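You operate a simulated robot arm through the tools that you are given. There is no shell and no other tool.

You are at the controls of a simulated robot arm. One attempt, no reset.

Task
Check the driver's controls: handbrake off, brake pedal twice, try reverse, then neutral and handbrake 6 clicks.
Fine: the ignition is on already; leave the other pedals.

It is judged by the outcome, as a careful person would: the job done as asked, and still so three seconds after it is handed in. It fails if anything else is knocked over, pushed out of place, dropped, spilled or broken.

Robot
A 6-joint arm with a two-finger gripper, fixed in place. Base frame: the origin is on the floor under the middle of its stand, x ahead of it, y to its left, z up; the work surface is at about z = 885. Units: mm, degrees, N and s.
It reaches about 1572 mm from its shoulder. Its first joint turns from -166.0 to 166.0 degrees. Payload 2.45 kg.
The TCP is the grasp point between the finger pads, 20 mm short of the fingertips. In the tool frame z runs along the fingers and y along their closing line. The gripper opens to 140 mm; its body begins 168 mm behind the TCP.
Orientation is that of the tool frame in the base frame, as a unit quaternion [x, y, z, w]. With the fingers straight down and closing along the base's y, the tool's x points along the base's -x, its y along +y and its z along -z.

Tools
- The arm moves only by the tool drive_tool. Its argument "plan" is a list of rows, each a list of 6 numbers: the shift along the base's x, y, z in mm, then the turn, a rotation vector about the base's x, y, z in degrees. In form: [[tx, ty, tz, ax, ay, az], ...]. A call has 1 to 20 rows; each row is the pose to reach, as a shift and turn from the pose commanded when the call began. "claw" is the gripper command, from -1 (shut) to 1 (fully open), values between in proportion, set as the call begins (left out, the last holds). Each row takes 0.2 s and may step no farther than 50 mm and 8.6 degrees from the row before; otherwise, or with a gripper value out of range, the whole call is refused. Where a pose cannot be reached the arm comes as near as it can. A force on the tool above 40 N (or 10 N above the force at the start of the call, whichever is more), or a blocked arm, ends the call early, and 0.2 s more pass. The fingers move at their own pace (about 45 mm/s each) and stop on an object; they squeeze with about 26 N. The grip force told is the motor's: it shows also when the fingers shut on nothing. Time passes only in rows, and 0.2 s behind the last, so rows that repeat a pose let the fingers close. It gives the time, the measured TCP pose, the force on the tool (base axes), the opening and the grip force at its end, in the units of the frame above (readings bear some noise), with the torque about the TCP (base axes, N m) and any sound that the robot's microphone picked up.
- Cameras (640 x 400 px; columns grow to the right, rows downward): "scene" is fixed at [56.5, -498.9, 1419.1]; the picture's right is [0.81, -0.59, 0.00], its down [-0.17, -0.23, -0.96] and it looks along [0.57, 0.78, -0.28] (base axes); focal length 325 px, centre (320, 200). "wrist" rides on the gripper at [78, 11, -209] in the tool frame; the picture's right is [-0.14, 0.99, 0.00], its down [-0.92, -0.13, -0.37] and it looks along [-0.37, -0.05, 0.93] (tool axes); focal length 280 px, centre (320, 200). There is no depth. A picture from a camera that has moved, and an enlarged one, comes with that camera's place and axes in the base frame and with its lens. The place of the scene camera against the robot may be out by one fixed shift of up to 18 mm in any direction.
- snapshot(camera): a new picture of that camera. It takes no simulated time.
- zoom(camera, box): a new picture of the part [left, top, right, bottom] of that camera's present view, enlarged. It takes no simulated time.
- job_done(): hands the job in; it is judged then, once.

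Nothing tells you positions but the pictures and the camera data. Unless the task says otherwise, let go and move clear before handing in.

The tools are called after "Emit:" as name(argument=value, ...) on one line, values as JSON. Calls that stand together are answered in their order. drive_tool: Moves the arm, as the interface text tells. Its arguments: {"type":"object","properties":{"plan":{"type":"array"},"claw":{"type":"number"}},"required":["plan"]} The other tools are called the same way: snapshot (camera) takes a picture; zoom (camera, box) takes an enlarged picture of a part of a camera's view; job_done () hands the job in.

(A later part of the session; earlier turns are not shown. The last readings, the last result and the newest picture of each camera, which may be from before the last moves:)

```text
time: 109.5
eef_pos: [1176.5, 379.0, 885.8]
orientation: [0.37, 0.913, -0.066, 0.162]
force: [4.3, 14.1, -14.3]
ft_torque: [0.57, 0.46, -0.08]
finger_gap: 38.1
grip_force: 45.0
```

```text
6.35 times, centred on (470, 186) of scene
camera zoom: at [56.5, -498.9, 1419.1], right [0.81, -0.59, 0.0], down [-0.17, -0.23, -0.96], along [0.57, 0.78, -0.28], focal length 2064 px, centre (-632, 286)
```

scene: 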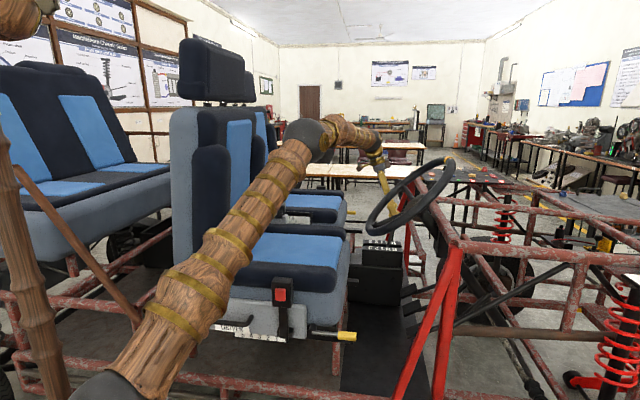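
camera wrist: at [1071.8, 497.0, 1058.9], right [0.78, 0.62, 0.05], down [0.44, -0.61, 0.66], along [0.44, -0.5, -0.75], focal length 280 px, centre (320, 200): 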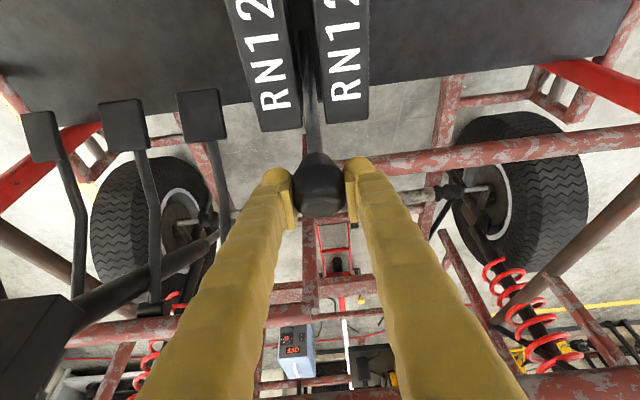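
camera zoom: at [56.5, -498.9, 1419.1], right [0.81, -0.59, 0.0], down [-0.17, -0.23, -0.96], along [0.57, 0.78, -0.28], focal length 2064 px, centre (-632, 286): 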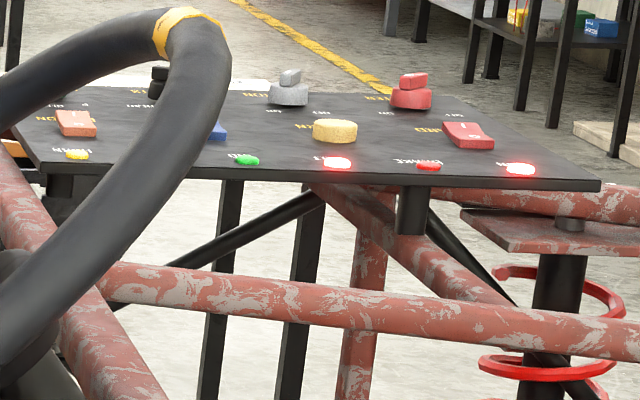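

Nearly at R but not seated yet, since the lever crosses just short of the R mark. I'll go a bit further.

Emit:
drive_tool(plan=[[3.2, -2.3, -1.8, 0, 0, 0], [6, -4.9, -3.6, 0, 0, 0], [8.9, -7.7, -5.4, 0, 0, 0], [8.9, -7.7, -5.4, 0, 0, 0]])

Emit:
zoom(camera="scene", box=[340, 220, 440, 283])

Emit:
zoom(camera="wrist", box=[220, 20, 420, 220])

```text
time: 110.6
eef_pos: [1185.2, 371.8, 880.8]
orientation: [0.37, 0.913, -0.067, 0.161]
force: [-5.0, -9.5, 5.8]
ft_torque: [-0.74, -0.58, 0.15]
finger_gap: 38.1
grip_force: 44.8
stopped in row 4: the force on the tool passed its limit at 42 N (the readings are from after the stop); the commanded pose is now the measured one
```

```text
6.35 times, centred on (390, 252) of scene
camera zoom: at [56.5, -498.9, 1419.1], right [0.81, -0.59, 0.0], down [-0.17, -0.23, -0.96], along [0.57, 0.78, -0.28], focal length 2064 px, centre (-124, -127)
```

zoom: 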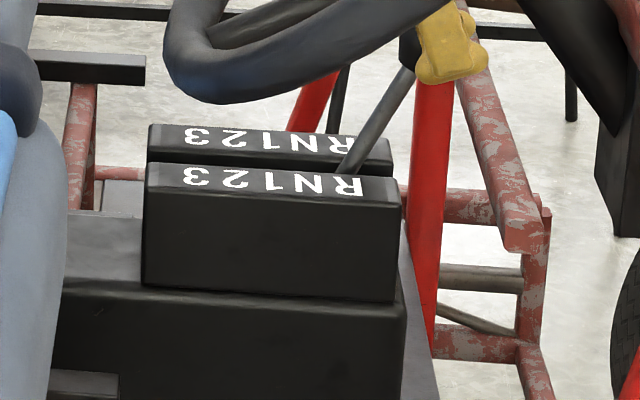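

```text
2.00 times, centred on (320, 120) of wrist
camera zoom: at [1089.4, 480.3, 1049.2], right [0.78, 0.62, 0.04], down [0.44, -0.6, 0.66], along [0.44, -0.5, -0.75], focal length 561 px, centre (320, 360)
```

zoom: 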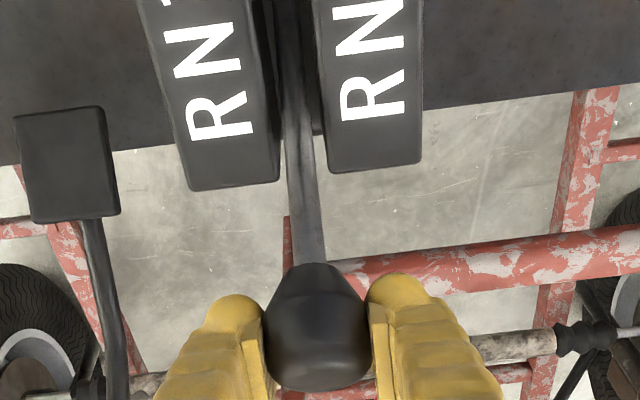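

The lever is now at the R mark. I'll push a touch more to be sure it's fully home.

Emit:
drive_tool(plan=[[1.1, -1.7, -0.8, 0, 0, 0], [2.5, -3.1, -1.7, 0, 0, 0], [3.9, -4.5, -2.5, 0, 0, 0]])

Emit:
zoom(camera="scene", box=[340, 220, 440, 283])

Emit:
zoom(camera="wrist", box=[220, 20, 420, 220])

```text
time: 111.2
eef_pos: [1184.3, 371.3, 880.2]
orientation: [0.369, 0.913, -0.067, 0.159]
force: [-7.5, -12.5, 7.9]
ft_torque: [-0.58, -0.33, 0.14]
finger_gap: 38.3
grip_force: 45.0
stopped in row 3: the force on the tool passed its limit at 46 N (the readings are from after the stop); the commanded pose is now the measured one
```

```text
6.35 times, centred on (390, 252) of scene
camera zoom: at [56.5, -498.9, 1419.1], right [0.81, -0.59, 0.0], down [-0.17, -0.23, -0.96], along [0.57, 0.78, -0.28], focal length 2064 px, centre (-124, -127)
```

zoom: 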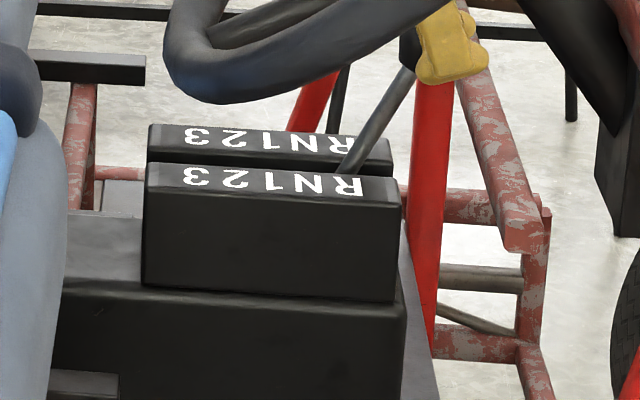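

```text
2.00 times, centred on (320, 120) of wrist
camera zoom: at [1089.7, 479.9, 1049.2], right [0.78, 0.62, 0.04], down [0.45, -0.6, 0.66], along [0.44, -0.5, -0.75], focal length 561 px, centre (320, 360)
```

zoom: 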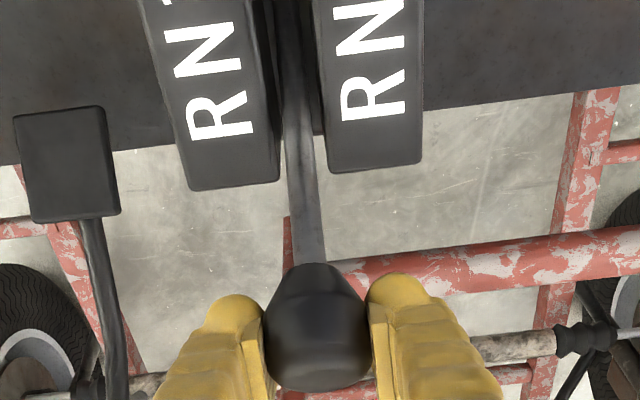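

Emit:
drive_tool(plan=[[0, 0, 0, 0, 0, 0], [0, 0, 0, 0, 0, 0], [0, 0, 0, 0, 0, 0]])

Emit:
zoom(camera="scene", box=[424, 174, 512, 188])

Emit:
snapshot(camera="scene")

Emit:
snapshot(camera="wrist")

```text
time: 112.0
eef_pos: [1185.2, 371.3, 881.0]
orientation: [0.368, 0.913, -0.066, 0.16]
force: [-20.1, -25.7, 16.5]
ft_torque: [-0.31, 0.09, 0.33]
finger_gap: 38.4
grip_force: 45.3
```

```text
7.27 times, centred on (468, 181) of scene
camera zoom: at [56.5, -498.9, 1419.1], right [0.81, -0.59, 0.0], down [-0.17, -0.23, -0.96], along [0.57, 0.78, -0.28], focal length 2364 px, centre (-756, 338)
```

zoom: 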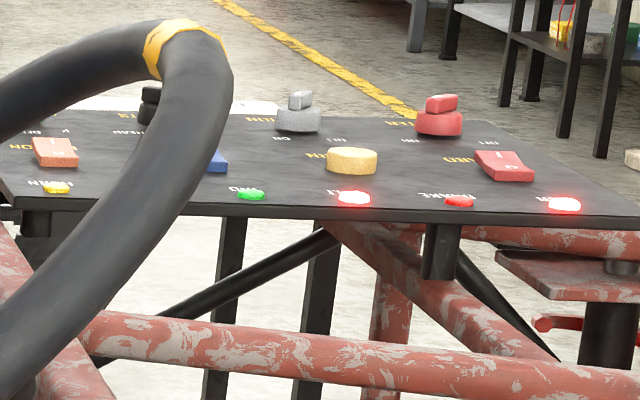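

```text
taken
```

scene: 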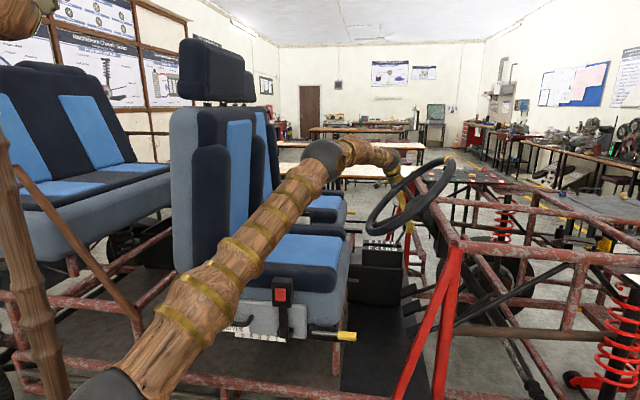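

```text
taken
camera wrist: at [1089.6, 480.0, 1049.3], right [0.78, 0.62, 0.04], down [0.45, -0.6, 0.66], along [0.44, -0.5, -0.75], focal length 280 px, centre (320, 200)
```

wrist: 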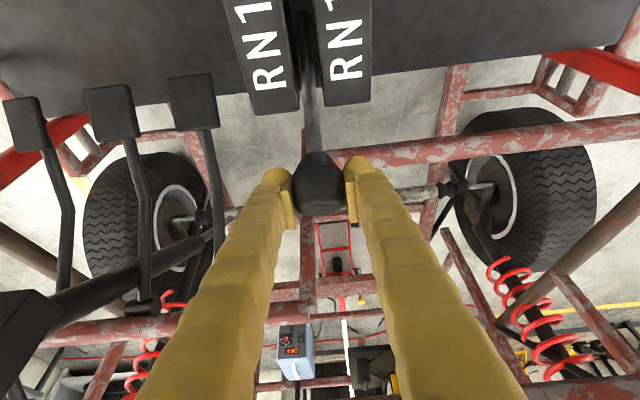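

Reverse reached, against the end of the gate at R. Now I'll bring the lever back to N along the same arc.

Emit:
drive_tool(plan=[[-5.9, 3.6, 3.1, 0, 0, 0], [-10.8, 8.3, 6.2, 0, 0, 0], [-15.9, 13.3, 9.1, 0, 0, 0], [-21, 18.2, 11.9, 0, 0, 0], [-26.2, 23.3, 14.2, 0, 0, 0], [-31.4, 28.3, 16.5, 0, 0, 0], [-36.6, 33.3, 18.4, 0, 0, 0], [-41.8, 38.3, 20.2, 0, 0, 0]])

Emit:
zoom(camera="scene", box=[340, 220, 440, 283])

Emit:
zoom(camera="wrist", box=[220, 20, 420, 220])

```text
time: 113.8
eef_pos: [1144.7, 411.2, 900.0]
orientation: [0.367, 0.914, -0.065, 0.16]
force: [31.6, 22.1, -2.5]
ft_torque: [-0.6, -0.92, -0.22]
finger_gap: 38.4
grip_force: 45.5
```

```text
6.35 times, centred on (390, 252) of scene
camera zoom: at [56.5, -498.9, 1419.1], right [0.81, -0.59, 0.0], down [-0.17, -0.23, -0.96], along [0.57, 0.78, -0.28], focal length 2064 px, centre (-124, -127)
```

zoom: 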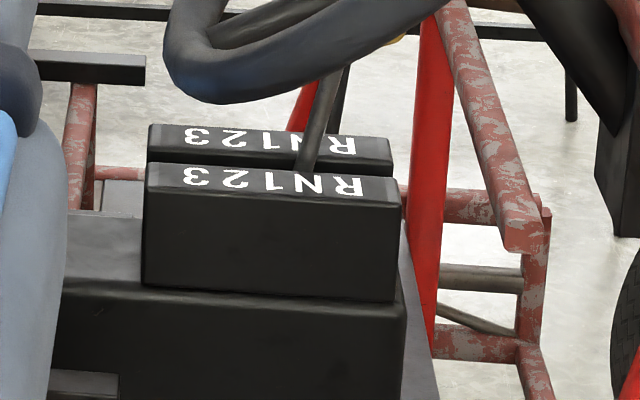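

```text
2.00 times, centred on (320, 120) of wrist
camera zoom: at [1048.8, 519.7, 1068.6], right [0.78, 0.62, 0.04], down [0.45, -0.6, 0.66], along [0.44, -0.49, -0.75], focal length 561 px, centre (320, 360)
```

zoom: 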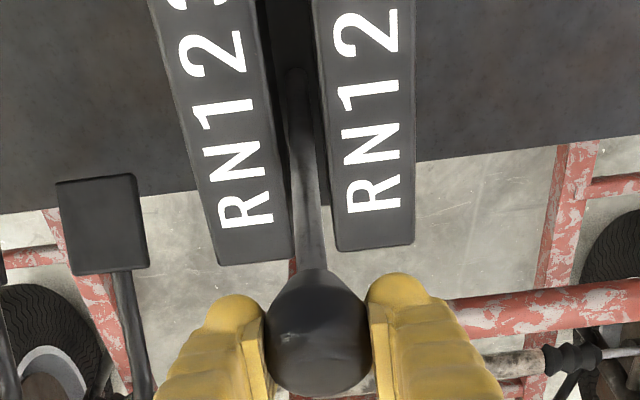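

The lever is back at N, exactly as at the start. I'll relieve the side load, open the fingers and lift off.

Emit:
drive_tool(plan=[[0.4, 0.4, 0, 0, 0, 0], [0.8, 0.8, 0, 0, 0, 0]])

Emit:
drive_tool(plan=[[0, 0, 0, 0, 0, 0], [0, 0, 0, 0, 0, 0], [0, 0, 0, 0, 0, 0], [0, 0, 0, 0, 0, 0]], claw=0.286)

Emit:
snapshot(camera="wrist")

Emit:
zoom(camera="scene", box=[340, 220, 440, 283])

```text
time: 114.4
eef_pos: [1144.7, 411.2, 900.7]
orientation: [0.367, 0.914, -0.066, 0.158]
force: [32.2, 26.0, -3.5]
ft_torque: [-0.2, -0.57, -0.29]
finger_gap: 38.2
grip_force: 45.0
```

```text
time: 115.4
eef_pos: [1144.0, 411.1, 900.6]
orientation: [0.369, 0.913, -0.066, 0.16]
force: [0.1, 0.7, 0.3]
ft_torque: [-0.03, 0.0, 0.0]
finger_gap: 90.1
grip_force: 0.1
```

```text
taken
camera wrist: at [1048.6, 519.5, 1069.0], right [0.78, 0.62, 0.04], down [0.45, -0.6, 0.66], along [0.44, -0.5, -0.75], focal length 280 px, centre (320, 200)
```

wrist: 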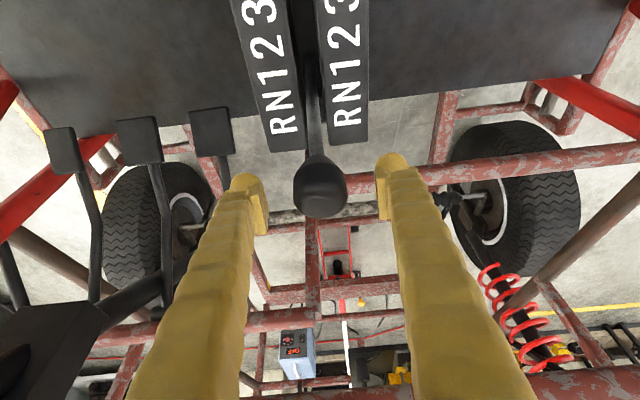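

```text
6.35 times, centred on (390, 252) of scene
camera zoom: at [56.5, -498.9, 1419.1], right [0.81, -0.59, 0.0], down [-0.17, -0.23, -0.96], along [0.57, 0.78, -0.28], focal length 2064 px, centre (-124, -127)
```

zoom: 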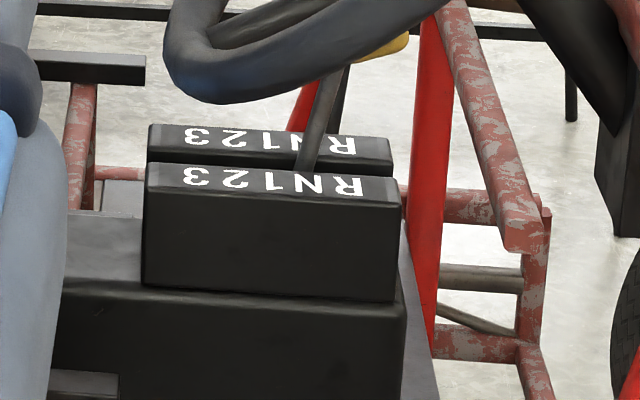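

Neutral is confirmed after letting go. The last part is the handbrake to 6 clicks. I'll lift off the knob and go back above the handbrake lever.

Emit:
drive_tool(plan=[[-7.6, 7.3, 29, 0, 0, 0], [-15.3, 14.7, 58.3, 0, 0, 0], [-33.3, 31.5, 82.3, 0, 0, 0], [-52.7, 50.3, 105.3, 0, 0, 0], [-75, 70.4, 130.3, 0, 0, 0], [-100.9, 94, 155.3, 2.78, 2.88, 0], [-126.8, 117.6, 175.3, 5.56, 5.75, 0], [-152.6, 141.2, 185.3, 8.34, 8.63, 0], [-178.5, 164.8, 190.3, 11.1, 11.5, 0], [-190, 183, 195.3, 13.9, 14.4, 0]])

Emit:
snapshot(camera="wrist")

Emit:
zoom(camera="wrist", box=[260, 60, 380, 200])

Emit:
zoom(camera="scene", box=[340, 220, 440, 283])

```text
time: 117.6
eef_pos: [954.0, 591.8, 1096.2]
orientation: [0.374, 0.927, -0.001, -0.003]
force: [-0.7, -1.3, 0.5]
ft_torque: [-0.01, -0.03, 0.04]
finger_gap: 90.2
grip_force: 0.0
```

```text
taken
camera wrist: at [907.4, 654.5, 1303.7], right [0.79, 0.62, 0.0], down [0.58, -0.73, 0.37], along [0.22, -0.29, -0.93], focal length 280 px, centre (320, 200)
```

wrist: 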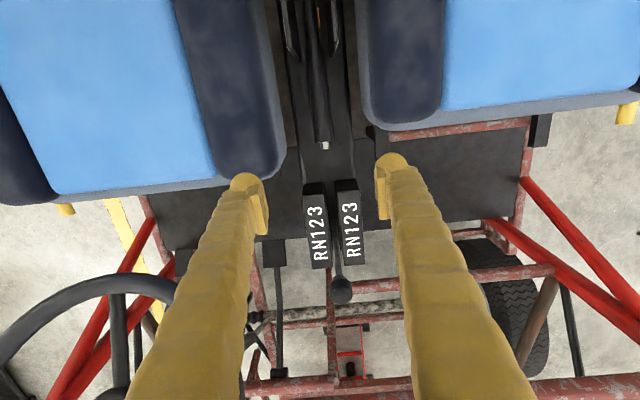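

```text
2.86 times, centred on (320, 130) of wrist
camera zoom: at [907.4, 654.5, 1303.7], right [0.79, 0.62, 0.0], down [0.58, -0.73, 0.37], along [0.22, -0.29, -0.93], focal length 801 px, centre (320, 400)
```

zoom: 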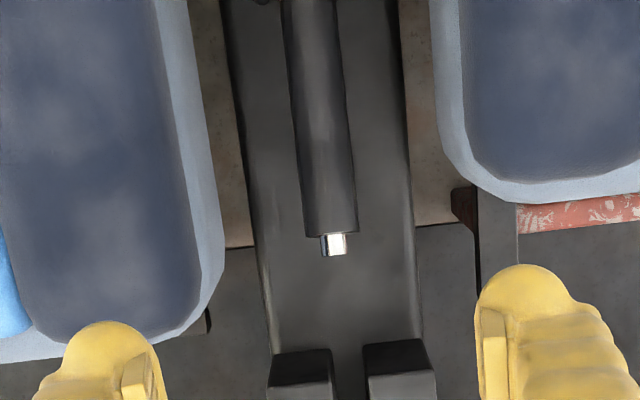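

```text
6.35 times, centred on (390, 252) of scene
camera zoom: at [56.5, -498.9, 1419.1], right [0.81, -0.59, 0.0], down [-0.17, -0.23, -0.96], along [0.57, 0.78, -0.28], focal length 2064 px, centre (-124, -127)
```

zoom: 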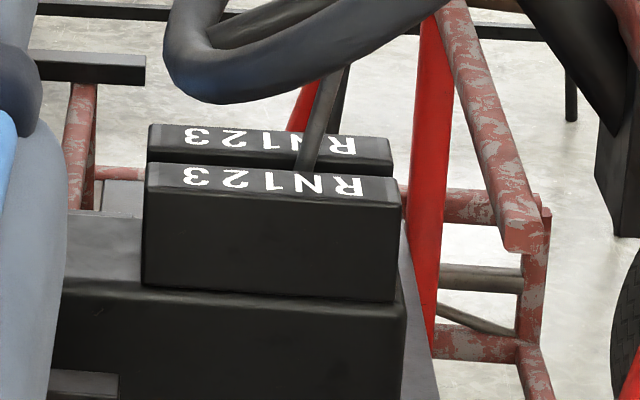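

From here I can see the lever's end sits forward of the passenger seat, with enough room on both sides for the fingers. I'll narrow the gap to about 48 mm, centre over the handle end, and start down.

Emit:
drive_tool(plan=[[3, 0.5, 0, 0, 0, -0.5], [6, 1, -20, 0, 0, -1], [9.8, 1.4, -60, 0, 0, -1], [9.8, 1.4, -100, 0, 0, -1], [9.8, 1.4, -140, 0, 0, -1]], claw=-0.32)

Emit:
snapshot(camera="wrist")

Emit:
zoom(camera="wrist", box=[240, 80, 400, 240])

```text
time: 118.8
eef_pos: [964.7, 594.8, 955.3]
orientation: [0.383, 0.924, 0.0, -0.002]
force: [-0.2, 0.9, -1.1]
ft_torque: [0.01, 0.0, 0.03]
finger_gap: 47.6
grip_force: 0.1
```

```text
taken
camera wrist: at [918.3, 657.7, 1163.5], right [0.8, 0.61, 0.0], down [0.56, -0.74, 0.37], along [0.22, -0.29, -0.93], focal length 280 px, centre (320, 200)
```

wrist: 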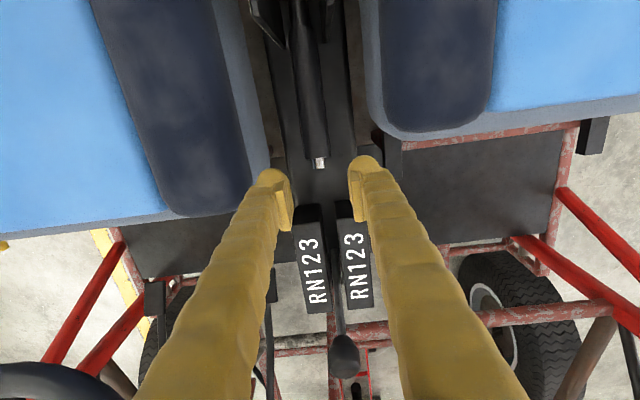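

```text
2.50 times, centred on (320, 160) of wrist
camera zoom: at [918.3, 657.7, 1163.5], right [0.8, 0.61, 0.0], down [0.56, -0.74, 0.37], along [0.22, -0.29, -0.93], focal length 701 px, centre (320, 300)
```

zoom: 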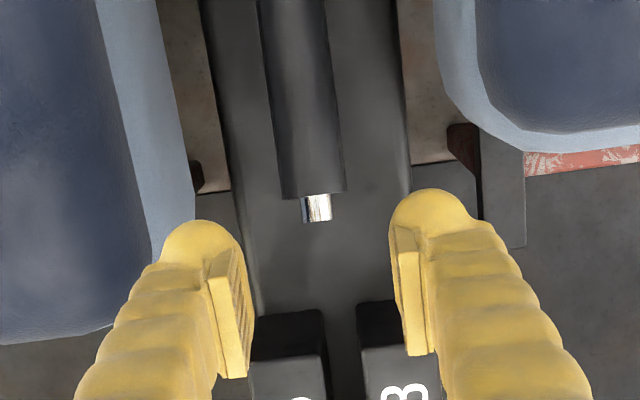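

Centred well. I'll continue down slowly into the slot, watching for any contact with the seats.

Emit:
drive_tool(plan=[[0, 0, -20, 0, 0, 0], [0, 0, -40, 0, 0, 0], [0, 0, -60, 0, 0, 0], [0, 0, -80, 0, 0, 0]])

Emit:
zoom(camera="wrist", box=[240, 80, 400, 240])

```text
time: 119.8
eef_pos: [963.1, 594.5, 875.5]
orientation: [0.382, 0.924, 0.0, -0.002]
force: [0.5, -0.1, 0.2]
ft_torque: [-0.02, 0.01, 0.03]
finger_gap: 47.7
grip_force: 0.0
```

```text
2.50 times, centred on (320, 160) of wrist
camera zoom: at [916.6, 657.7, 1082.8], right [0.8, 0.61, 0.0], down [0.56, -0.74, 0.37], along [0.22, -0.29, -0.93], focal length 701 px, centre (320, 300)
```

zoom: 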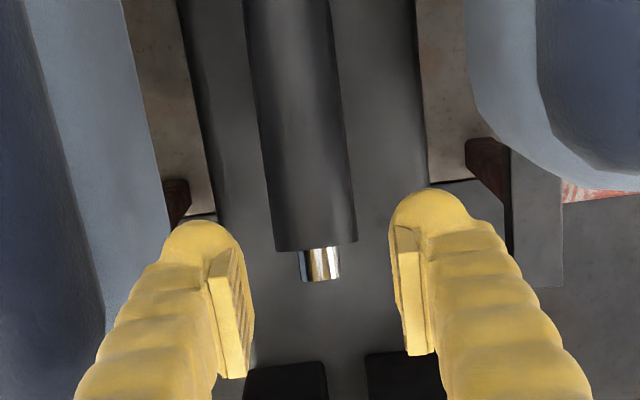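

Emit:
drive_tool(plan=[[0, 0, -15, 0, 0, 0], [0, 0, -30, 0, 0, 0], [0, 0, -46, 0, 0, 0], [0, 0, -60, 0, 0, 0]])

Emit:
zoom(camera="wrist", box=[240, 80, 400, 240])

Emit:
snapshot(camera="scene")

```text
time: 120.8
eef_pos: [964.5, 595.9, 813.9]
orientation: [0.382, 0.924, 0.0, -0.003]
force: [0.0, 0.2, 0.6]
ft_torque: [0.01, 0.0, -0.03]
finger_gap: 47.6
grip_force: 0.1
```

```text
2.50 times, centred on (320, 160) of wrist
camera zoom: at [917.6, 658.9, 1021.7], right [0.8, 0.61, 0.0], down [0.56, -0.74, 0.37], along [0.22, -0.29, -0.93], focal length 701 px, centre (320, 300)
```

zoom: 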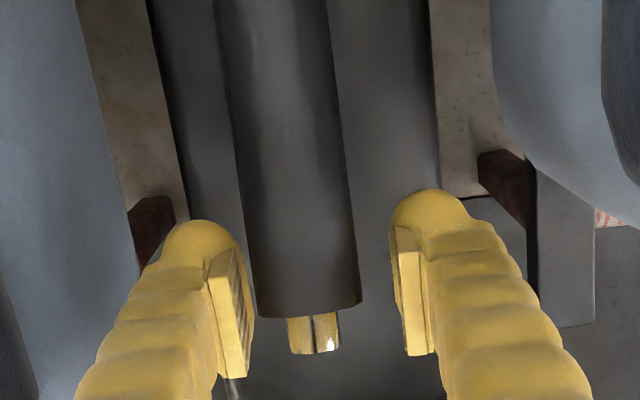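

```text
taken
```

scene: 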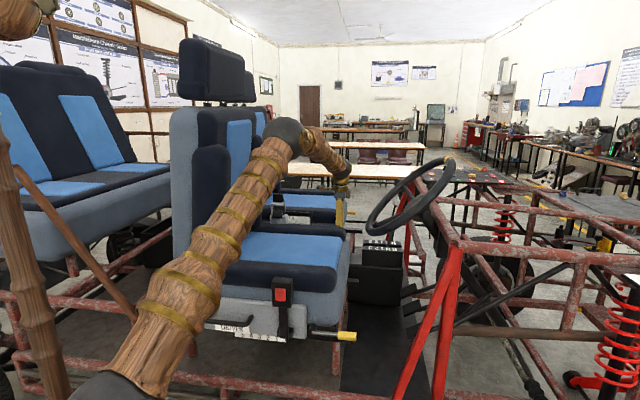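

The handle end is between the pads with no contact elsewhere. I'll centre by 3.5 mm and close on it.

Emit:
drive_tool(plan=[[-1.3, -1.3, 0, 0, 0, 0], [-2.5, -2.5, 0, 0, 0, 0]])

Emit:
drive_tool(plan=[[0, 0, 0, 0, 0, 0], [0, 0, 0, 0, 0, 0], [0, 0, 0, 0, 0, 0]], claw=-1)

Emit:
zoom(camera="wrist", box=[240, 80, 400, 240])

```text
time: 121.4
eef_pos: [960.6, 594.0, 814.5]
orientation: [0.381, 0.924, -0.001, -0.002]
force: [-0.3, -0.3, 1.0]
ft_torque: [-0.01, 0.0, 0.0]
finger_gap: 47.8
grip_force: 0.2
```

```text
time: 122.2
eef_pos: [962.1, 593.0, 813.7]
orientation: [0.382, 0.924, 0.0, -0.001]
force: [9.2, 7.0, -1.6]
ft_torque: [-0.17, -0.01, -0.15]
finger_gap: 28.3
grip_force: 39.3
```

```text
2.50 times, centred on (320, 160) of wrist
camera zoom: at [915.9, 656.3, 1022.2], right [0.8, 0.61, 0.0], down [0.56, -0.74, 0.37], along [0.22, -0.29, -0.93], focal length 701 px, centre (320, 300)
```

zoom: 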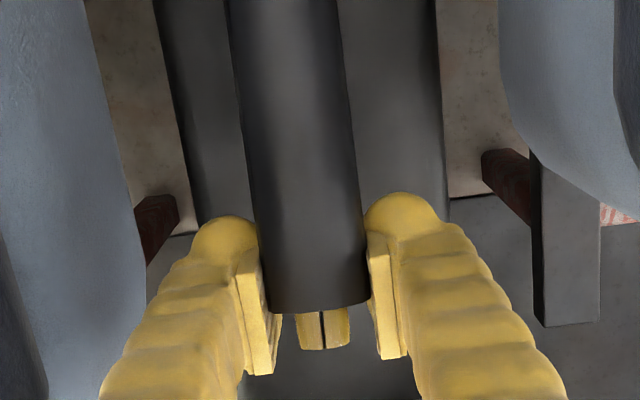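

Firm grip on the handle end. Now I'll raise the lever along its arc in small stages and count the clicks.

Emit:
drive_tool(plan=[[-0.9, 0.9, 4.8, 0, 0, 0], [-1.8, 1.8, 9.5, 0, 0, 0], [-2.7, 2.7, 14.3, 0, 0, 0], [-3.7, 3.7, 19, 0, 0, 0]])

Emit:
zoom(camera="wrist", box=[240, 80, 400, 240])

```text
time: 123.2
eef_pos: [958.6, 597.8, 833.7]
orientation: [0.381, 0.924, -0.001, -0.002]
force: [4.7, 2.9, -9.4]
ft_torque: [-0.73, -0.6, -0.12]
finger_gap: 28.5
grip_force: 45.2
```

```text
2.50 times, centred on (320, 160) of wrist
camera zoom: at [912.4, 660.4, 1042.2], right [0.8, 0.61, 0.0], down [0.56, -0.74, 0.37], along [0.22, -0.29, -0.93], focal length 701 px, centre (320, 300)
```

zoom: 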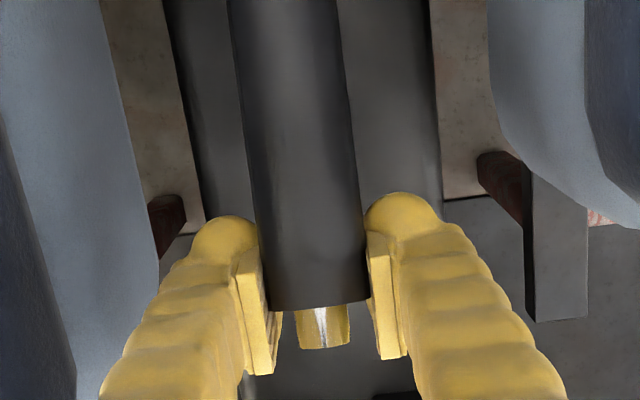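

The lever is following and no click yet. Continuing.

Emit:
drive_tool(plan=[[-1.0, 1.0, 4.7, 0, 0, 0], [-2.1, 2.1, 9.4, 0, 0, 0], [-3.2, 3.2, 14.1, 0, 0, 0], [-4.3, 4.3, 18.7, 0, 0, 0]])

```text
time: 124.2
eef_pos: [953.3, 601.0, 853.0]
orientation: [0.382, 0.924, 0.0, -0.001]
force: [15.8, 10.5, -11.6]
ft_torque: [-1.04, -0.73, -0.21]
finger_gap: 28.4
grip_force: 45.3
```

Emit:
drive_tool(plan=[[-1.2, 1.2, 4.6, 0, 0, 0], [-2.4, 2.4, 9.2, 0, 0, 0]])

Emit:
zoom(camera="wrist", box=[240, 80, 400, 240])

Emit:
zoom(camera="scene", box=[260, 165, 372, 235])

```text
time: 124.8
eef_pos: [950.0, 604.1, 861.9]
orientation: [0.382, 0.924, -0.001, -0.001]
force: [25.8, 18.4, -12.2]
ft_torque: [-0.98, -0.5, -0.3]
finger_gap: 28.5
grip_force: 45.2
```

```text
2.50 times, centred on (320, 160) of wrist
camera zoom: at [905.1, 666.9, 1070.0], right [0.8, 0.61, 0.0], down [0.56, -0.74, 0.37], along [0.22, -0.29, -0.93], focal length 701 px, centre (320, 300)
```

zoom: 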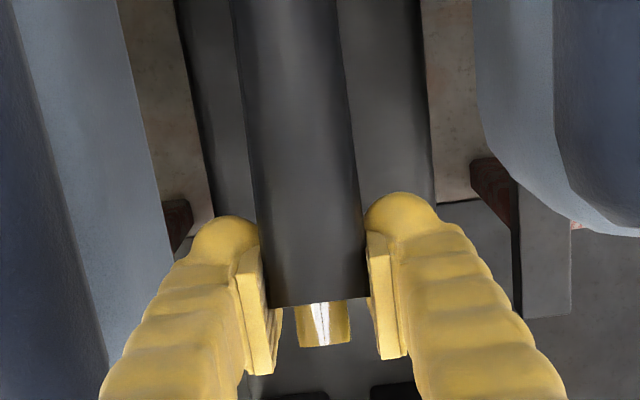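

```text
5.71 times, centred on (316, 200) of scene
camera zoom: at [56.5, -498.9, 1419.1], right [0.81, -0.59, 0.0], down [-0.17, -0.23, -0.96], along [0.57, 0.78, -0.28], focal length 1858 px, centre (343, 200)
```

zoom: 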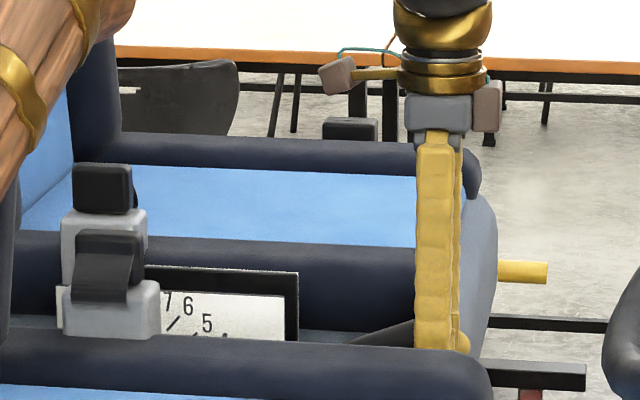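

No click so far, and the side load is building up. I'll correct sideways slightly and continue.

Emit:
drive_tool(plan=[[-0.2, 2.2, 4.6, 0, 0, 0], [-1.5, 3.5, 9.1, 0, 0, 0], [-2.8, 4.8, 13.7, 0, 0, 0], [-4.1, 6.1, 18.2, 0, 0, 0]])

Emit:
zoom(camera="scene", box=[260, 165, 372, 235])

```text
time: 125.8
eef_pos: [945.3, 610.8, 880.1]
orientation: [0.382, 0.924, -0.002, -0.003]
force: [-19.4, -14.6, -1.6]
ft_torque: [-0.52, -0.82, 0.09]
finger_gap: 28.2
grip_force: 45.4
```

```text
5.71 times, centred on (316, 200) of scene
camera zoom: at [56.5, -498.9, 1419.1], right [0.81, -0.59, 0.0], down [-0.17, -0.23, -0.96], along [0.57, 0.78, -0.28], focal length 1858 px, centre (343, 200)
```

zoom: 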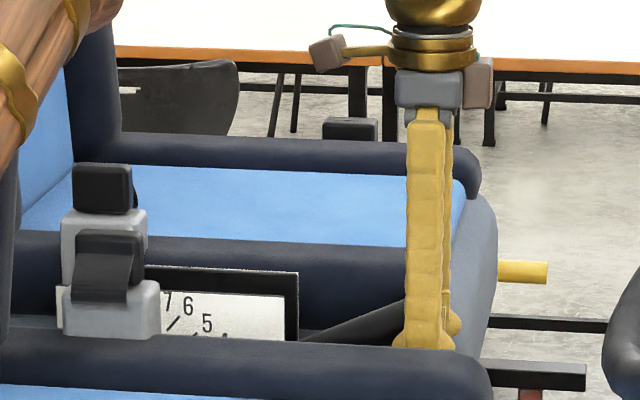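

Emit:
drive_tool(plan=[[-2.1, 0.6, 4.5, 0, 0, 0], [-3.5, 2.0, 9.0, 0, 0, 0], [-4.9, 3.4, 13.4, 0, 0, 0], [-6.3, 4.9, 17.8, 0, 0, 0]])

Emit:
zoom(camera="scene", box=[260, 165, 372, 235])

Emit:
zoom(camera="wrist", box=[240, 0, 400, 240])

```text
time: 126.8
eef_pos: [939.4, 615.9, 898.2]
orientation: [0.38, 0.925, 0.001, -0.002]
force: [1.9, 14.3, -16.7]
ft_torque: [-0.84, -0.77, -0.13]
finger_gap: 28.3
grip_force: 45.5
```

```text
5.71 times, centred on (316, 200) of scene
camera zoom: at [56.5, -498.9, 1419.1], right [0.81, -0.59, 0.0], down [-0.17, -0.23, -0.96], along [0.57, 0.78, -0.28], focal length 1858 px, centre (343, 200)
```

zoom: 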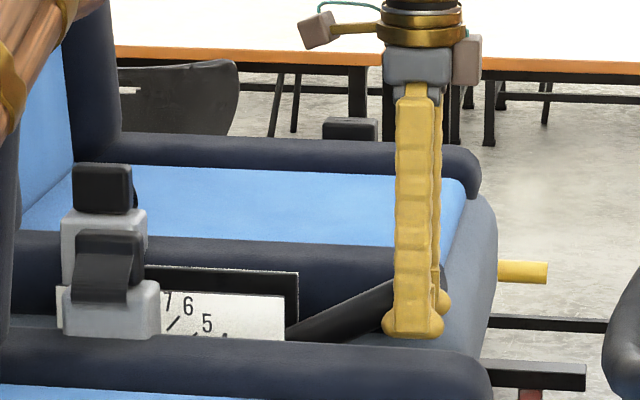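

```text
1.67 times, centred on (320, 120) of wrist
camera zoom: at [893.6, 678.7, 1106.5], right [0.8, 0.61, 0.0], down [0.56, -0.74, 0.37], along [0.22, -0.29, -0.93], focal length 467 px, centre (320, 333)
```

zoom: 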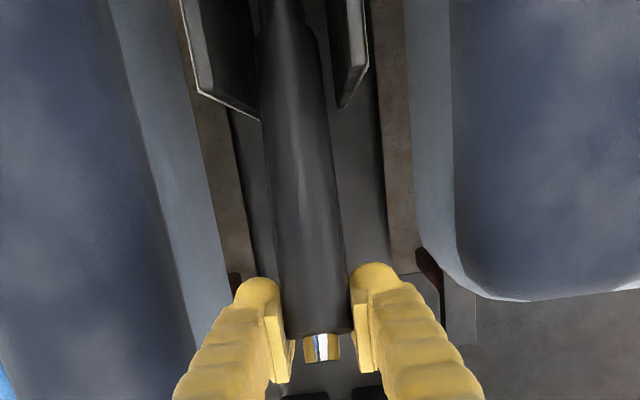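

Still no clicks. I'll test whether the lever is being held by lowering a few millimetres and watching the force.

Emit:
drive_tool(plan=[[0.8, -0.8, -2.5, 0, 0, 0], [1.6, -1.6, -5, 0, 0, 0], [2.5, -2.5, -8, 0, 0, 0], [2.5, -2.5, -8, 0, 0, 0]])

```text
time: 127.8
eef_pos: [943.3, 611.9, 889.9]
orientation: [0.382, 0.924, -0.001, -0.002]
force: [-11.9, 16.4, -14.6]
ft_torque: [0.38, 0.36, -0.15]
finger_gap: 28.1
grip_force: 45.3
```

Emit:
drive_tool(plan=[[1.5, -1.5, -5, 0, 0, 0], [3, -3, -10, 0, 0, 0], [4.5, -4.5, -15, 0, 0, 0], [6, -6, -20, 0, 0, 0], [7.3, -7.3, -25, 0, 0, 0]])

Emit:
zoom(camera="wrist", box=[240, 80, 400, 240])

```text
time: 129.0
eef_pos: [952.2, 604.7, 864.0]
orientation: [0.382, 0.924, 0.0, 0.0]
force: [35.5, 15.9, 3.8]
ft_torque: [0.52, 0.91, -0.45]
finger_gap: 28.4
grip_force: 45.1
```

```text
2.50 times, centred on (320, 160) of wrist
camera zoom: at [905.3, 666.6, 1072.4], right [0.8, 0.6, 0.0], down [0.56, -0.74, 0.37], along [0.22, -0.29, -0.93], focal length 701 px, centre (320, 300)
```

zoom: 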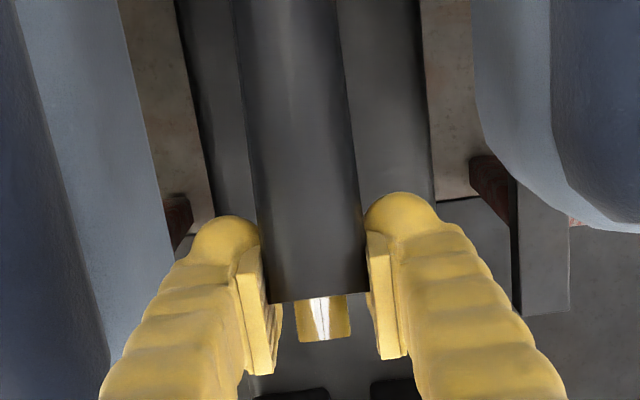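

Emit:
zoom(camera="scene", box=[420, 155, 520, 218])

Emit:
snapshot(camera="wrist")

Emit:
zoom(camera="wrist", box=[280, 190, 360, 240])

```text
6.35 times, centred on (470, 186) of scene
camera zoom: at [56.5, -498.9, 1419.1], right [0.81, -0.59, 0.0], down [-0.17, -0.23, -0.96], along [0.57, 0.78, -0.28], focal length 2064 px, centre (-632, 286)
```

zoom: 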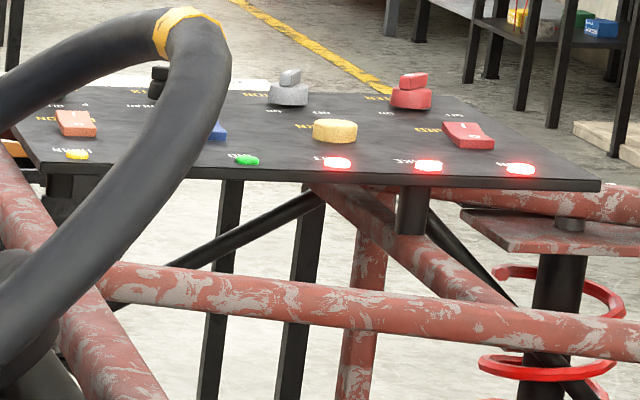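

```text
taken
camera wrist: at [905.3, 666.6, 1072.4], right [0.8, 0.6, 0.0], down [0.56, -0.74, 0.37], along [0.22, -0.29, -0.93], focal length 280 px, centre (320, 200)
```

wrist: 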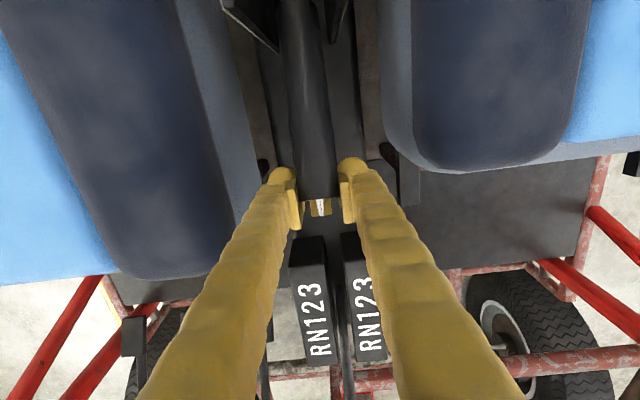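

```text
8.00 times, centred on (320, 215) of wrist
camera zoom: at [905.3, 666.6, 1072.4], right [0.8, 0.6, 0.0], down [0.56, -0.74, 0.37], along [0.22, -0.29, -0.93], focal length 2243 px, centre (320, 80)
```

zoom: 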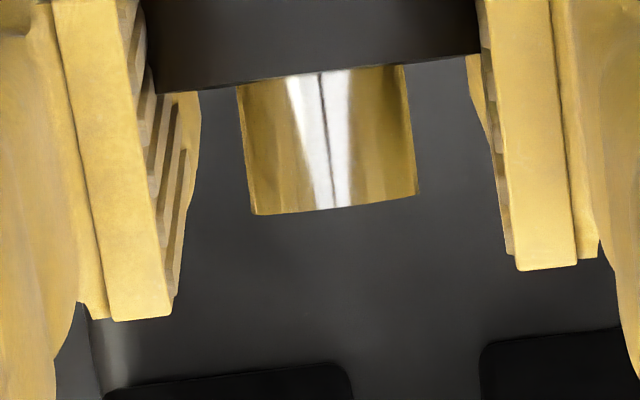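

The BRAKE lamp is on again now that the lever is raised. I'll briefly open the fingers to see whether the lever holds by itself.

Emit:
drive_tool(plan=[[0, 0, 0, 0, 0, 0], [0, 0, 0, 0, 0, 0], [0, 0, 0, 0, 0, 0]], claw=-0.32)

Emit:
zoom(camera="wrist", box=[240, 80, 400, 240])

Emit:
zoom(camera="scene", box=[420, 155, 520, 218])

```text
time: 129.8
eef_pos: [949.7, 604.7, 863.9]
orientation: [0.382, 0.924, -0.001, -0.002]
force: [0.2, -0.5, 0.2]
ft_torque: [0.0, 0.03, 0.0]
finger_gap: 47.5
grip_force: 0.1
```

```text
2.50 times, centred on (320, 160) of wrist
camera zoom: at [903.9, 667.4, 1072.1], right [0.8, 0.61, 0.0], down [0.56, -0.74, 0.37], along [0.22, -0.29, -0.93], focal length 701 px, centre (320, 300)
```

zoom: 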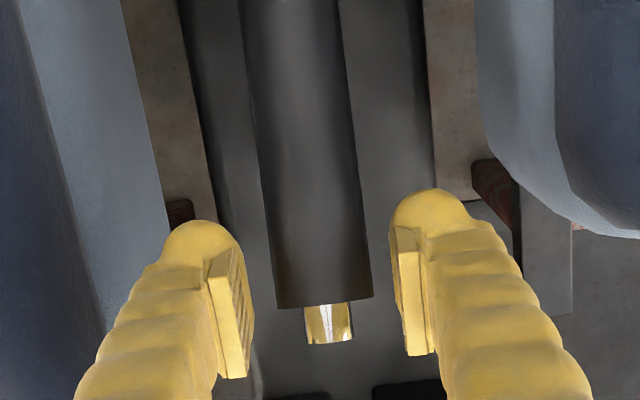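

```text
6.35 times, centred on (470, 186) of scene
camera zoom: at [56.5, -498.9, 1419.1], right [0.81, -0.59, 0.0], down [-0.17, -0.23, -0.96], along [0.57, 0.78, -0.28], focal length 2064 px, centre (-632, 286)
```

zoom: 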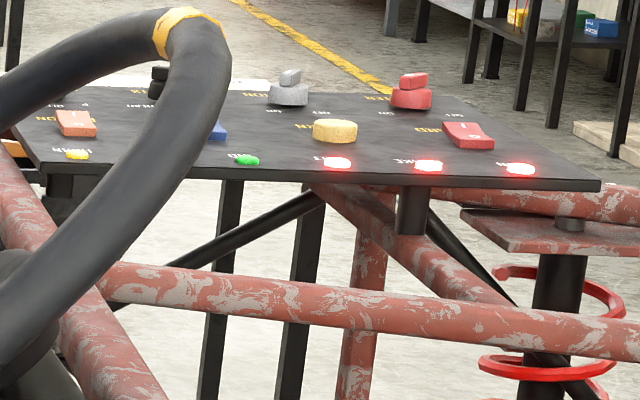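

The lever stays put with the fingers open. I want to know whether a ratchet is engaged when it isn't gripped, so I'll press lightly on top of the handle well away from the button and see if it resists.

Emit:
drive_tool(plan=[[0, 0, 25, 0, 0, 0], [0, 0, 55, 0, 0, 0], [-15, 15, 65, 0, 0, 0], [-35, 35, 65, 0, 0, 0], [-46, 46, 65, 0, 0, 0]])

Emit:
drive_tool(plan=[[0, 0, 0, 0, 0, 0], [0, 0, 0, 0, 0, 0], [0, 0, -10, 0, 0, 0], [0, 0, -25, 0, 0, 0]], claw=-1)

Emit:
snapshot(camera="wrist")

Emit:
zoom(camera="scene", box=[260, 165, 372, 235])

```text
time: 131.0
eef_pos: [905.5, 653.3, 929.9]
orientation: [0.382, 0.924, 0.0, -0.002]
force: [-0.4, -0.6, 0.3]
ft_torque: [0.03, 0.0, 0.01]
finger_gap: 47.7
grip_force: 0.0
```

```text
time: 132.0
eef_pos: [905.3, 652.7, 905.7]
orientation: [0.382, 0.924, 0.0, -0.002]
force: [0.8, 0.7, 0.7]
ft_torque: [0.0, -0.04, 0.03]
finger_gap: 0.1
grip_force: 26.4
```

```text
taken
camera wrist: at [858.3, 714.8, 1113.6], right [0.8, 0.61, 0.0], down [0.56, -0.74, 0.37], along [0.22, -0.29, -0.93], focal length 280 px, centre (320, 200)
```

wrist: 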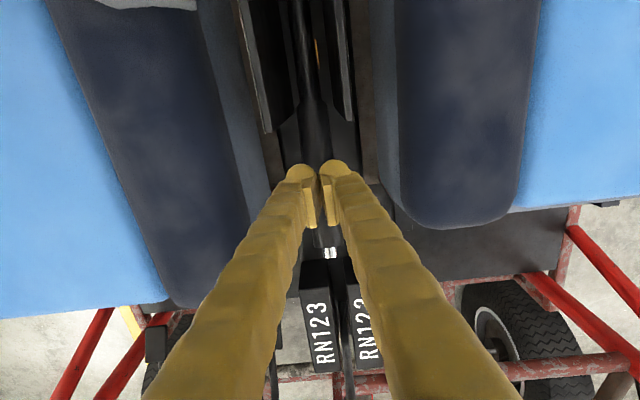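

```text
5.71 times, centred on (316, 200) of scene
camera zoom: at [56.5, -498.9, 1419.1], right [0.81, -0.59, 0.0], down [-0.17, -0.23, -0.96], along [0.57, 0.78, -0.28], focal length 1858 px, centre (343, 200)
```

zoom: 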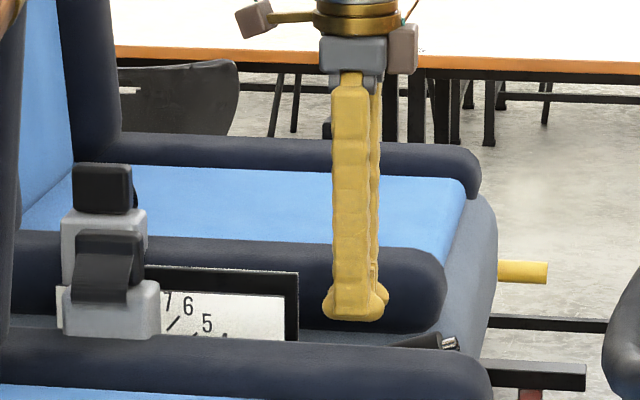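

Emit:
drive_tool(plan=[[0, 0, -10, 0, 0, 0], [0, 0, -18, 0, 0, 0], [0, 0, -24, 0, 0, 0], [0, 0, -28, 0, 0, 0], [0, 0, -32, 0, 0, 0]])

Emit:
zoom(camera="scene", box=[260, 165, 372, 235])

```text
time: 133.2
eef_pos: [906.3, 650.3, 875.0]
orientation: [0.382, 0.924, 0.0, -0.001]
force: [-4.1, -1.4, 9.4]
ft_torque: [-0.16, 0.03, -0.13]
finger_gap: 0.1
grip_force: 26.0
```

```text
5.71 times, centred on (316, 200) of scene
camera zoom: at [56.5, -498.9, 1419.1], right [0.81, -0.59, 0.0], down [-0.17, -0.23, -0.96], along [0.57, 0.78, -0.28], focal length 1858 px, centre (343, 200)
```

zoom: 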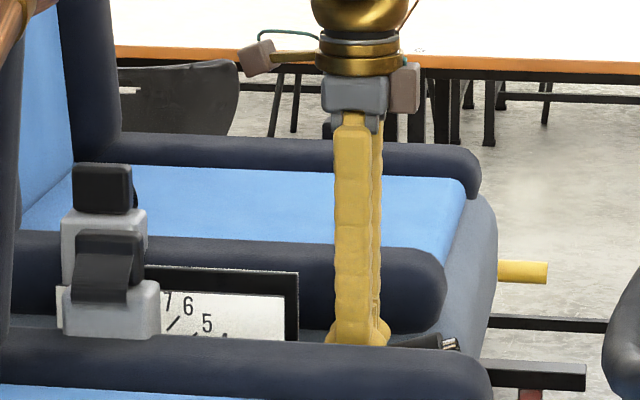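

Emit:
drive_tool(plan=[[0, 0, -1, 0, 0, 0], [0, 0, -2, 0, 0, 0], [0, 0, -3, 0, 0, 0], [0, 0, -4, 0, 0, 0]])

Emit:
zoom(camera="scene", box=[260, 165, 372, 235])

```text
time: 134.2
eef_pos: [904.1, 651.6, 870.2]
orientation: [0.38, 0.925, 0.0, -0.002]
force: [1.1, 4.1, 5.5]
ft_torque: [0.05, -0.12, 0.08]
finger_gap: 0.0
grip_force: 29.3
```

```text
5.71 times, centred on (316, 200) of scene
camera zoom: at [56.5, -498.9, 1419.1], right [0.81, -0.59, 0.0], down [-0.17, -0.23, -0.96], along [0.57, 0.78, -0.28], focal length 1858 px, centre (343, 200)
```

zoom: 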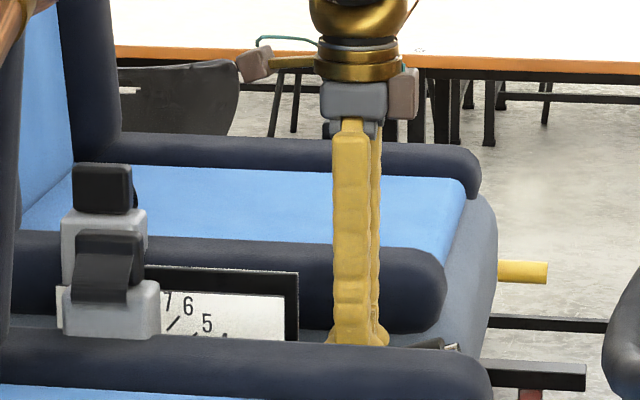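

Emit:
drive_tool(plan=[[0, 0, -3, 0, 0, 0], [0, 0, -6, 0, 0, 0], [0, 0, -9, 0, 0, 0], [0, 0, -12, 0, 0, 0], [0, 0, -15, 0, 0, 0]])

Emit:
zoom(camera="scene", box=[260, 165, 372, 235])

```text
time: 135.4
eef_pos: [904.3, 651.4, 854.1]
orientation: [0.382, 0.924, -0.001, -0.003]
force: [-0.6, 0.5, -0.8]
ft_torque: [-0.02, -0.01, -0.01]
finger_gap: 0.0
grip_force: 29.6
```

```text
5.71 times, centred on (316, 200) of scene
camera zoom: at [56.5, -498.9, 1419.1], right [0.81, -0.59, 0.0], down [-0.17, -0.23, -0.96], along [0.57, 0.78, -0.28], focal length 1858 px, centre (343, 200)
```

zoom: 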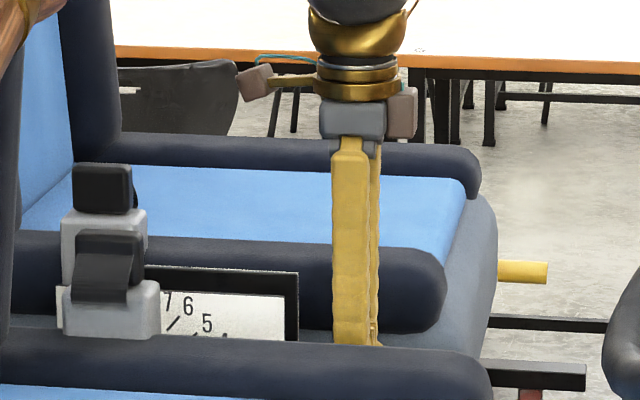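

There's no ratchet resistance in this low range, and no clicks while gripped. I'll grip the handle end again and raise further, listening for clicks higher up.

Emit:
drive_tool(plan=[[0, 0, 30, 0, 0, 0], [0, 0, 65, 0, 0, 0], [15, -15, 90, 0, 0, 0], [35, -35, 100, 0, 0, 0], [50, -50, 100, 0, 0, 0]], claw=-0.32)

Emit:
snapshot(camera="wrist")

Emit:
zoom(camera="wrist", box=[240, 60, 400, 220])

```text
time: 136.6
eef_pos: [952.8, 603.3, 955.4]
orientation: [0.381, 0.925, 0.0, -0.002]
force: [0.4, 0.5, 0.3]
ft_torque: [0.01, -0.01, -0.01]
finger_gap: 47.7
grip_force: 0.0
```

```text
taken
camera wrist: at [907.5, 666.1, 1163.1], right [0.8, 0.61, 0.0], down [0.56, -0.74, 0.37], along [0.22, -0.29, -0.93], focal length 280 px, centre (320, 200)
```

wrist: 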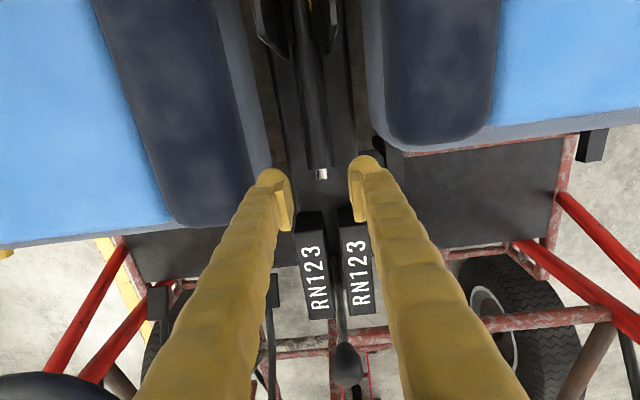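

```text
2.50 times, centred on (320, 140) of wrist
camera zoom: at [907.5, 666.1, 1163.1], right [0.8, 0.61, 0.0], down [0.56, -0.74, 0.37], along [0.22, -0.29, -0.93], focal length 701 px, centre (320, 350)
```

zoom: 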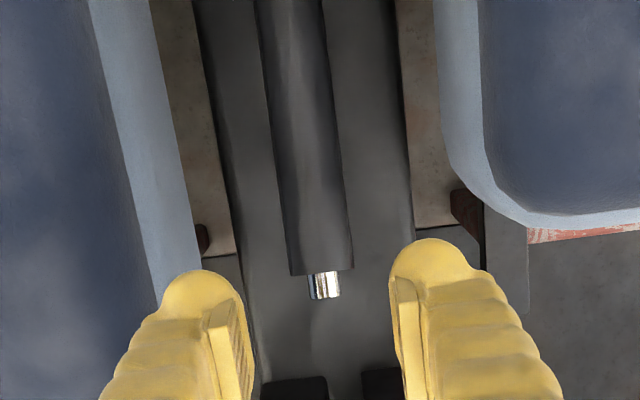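

Emit:
drive_tool(plan=[[2, -2, -30, 0, 0, 0], [4, -4, -60, 0, 0, 0], [5, -5, -95, 0, 0, 0], [5, -5, -128, 0, 0, 0]])

Emit:
drive_tool(plan=[[0, 0, 0, 0, 0, 0], [0, 0, 0, 0, 0, 0], [0, 0, 0, 0, 0, 0]], claw=-1)

Emit:
zoom(camera="wrist", box=[240, 80, 400, 240])

```text
time: 137.6
eef_pos: [958.0, 597.0, 826.5]
orientation: [0.381, 0.925, 0.0, -0.002]
force: [0.3, -0.2, -0.3]
ft_torque: [-0.02, -0.02, 0.02]
finger_gap: 47.5
grip_force: 0.0
```

```text
time: 138.4
eef_pos: [958.6, 597.8, 826.1]
orientation: [0.382, 0.924, 0.001, -0.001]
force: [17.4, 15.4, -4.0]
ft_torque: [-0.25, -0.29, -0.27]
finger_gap: 28.8
grip_force: 39.4
```

```text
2.50 times, centred on (320, 160) of wrist
camera zoom: at [911.9, 660.0, 1033.9], right [0.8, 0.61, 0.0], down [0.56, -0.74, 0.37], along [0.22, -0.29, -0.93], focal length 701 px, centre (320, 300)
```

zoom: 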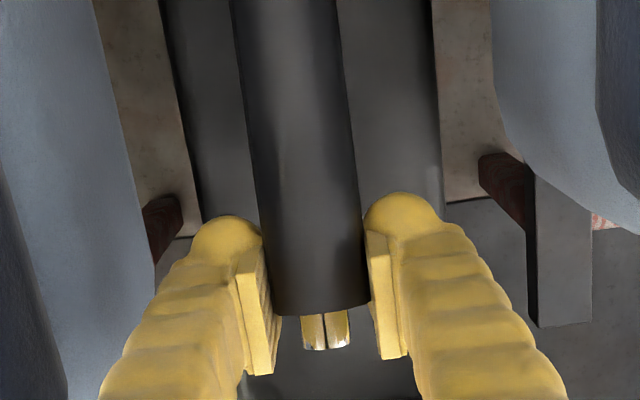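

Gripped again. Raising a little faster this time and listening.

Emit:
drive_tool(plan=[[-2, 3.4, 12.3, 0, 0, 0], [-5, 6.4, 24.6, 0, 0, 0], [-8.4, 9.8, 36.7, 0, 0, 0], [-12, 13.4, 48.6, 0, 0, 0]])

Emit:
drive_tool(plan=[[-3.9, 3.9, 11.7, 0, 0, 0], [-8.2, 8.2, 23.1, 0, 0, 0], [-12.6, 12.6, 34.3, 0, 0, 0], [-17.3, 17.3, 45.2, 0, 0, 0]])

Emit:
zoom(camera="scene", box=[260, 165, 372, 235])

```text
time: 139.4
eef_pos: [946.2, 610.3, 874.9]
orientation: [0.381, 0.924, 0.0, -0.001]
force: [16.0, -13.6, 0.8]
ft_torque: [-0.38, -0.43, 0.1]
finger_gap: 28.6
grip_force: 45.0
```

```text
time: 140.6
eef_pos: [929.9, 627.0, 922.5]
orientation: [0.381, 0.924, -0.003, -0.002]
force: [2.2, -13.7, 3.3]
ft_torque: [-0.32, -0.49, -0.12]
finger_gap: 28.9
grip_force: 45.4
stopped in row 4: the force on the tool passed its limit at 42 N (the readings are from after the stop); the commanded pose is now the measured one
```

```text
5.71 times, centred on (316, 200) of scene
camera zoom: at [56.5, -498.9, 1419.1], right [0.81, -0.59, 0.0], down [-0.17, -0.23, -0.96], along [0.57, 0.78, -0.28], focal length 1858 px, centre (343, 200)
```

zoom: 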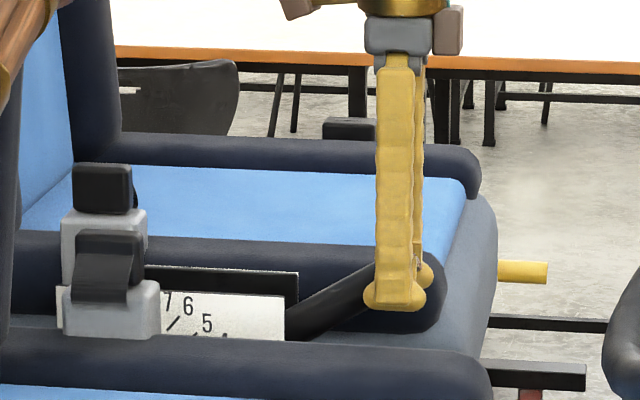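

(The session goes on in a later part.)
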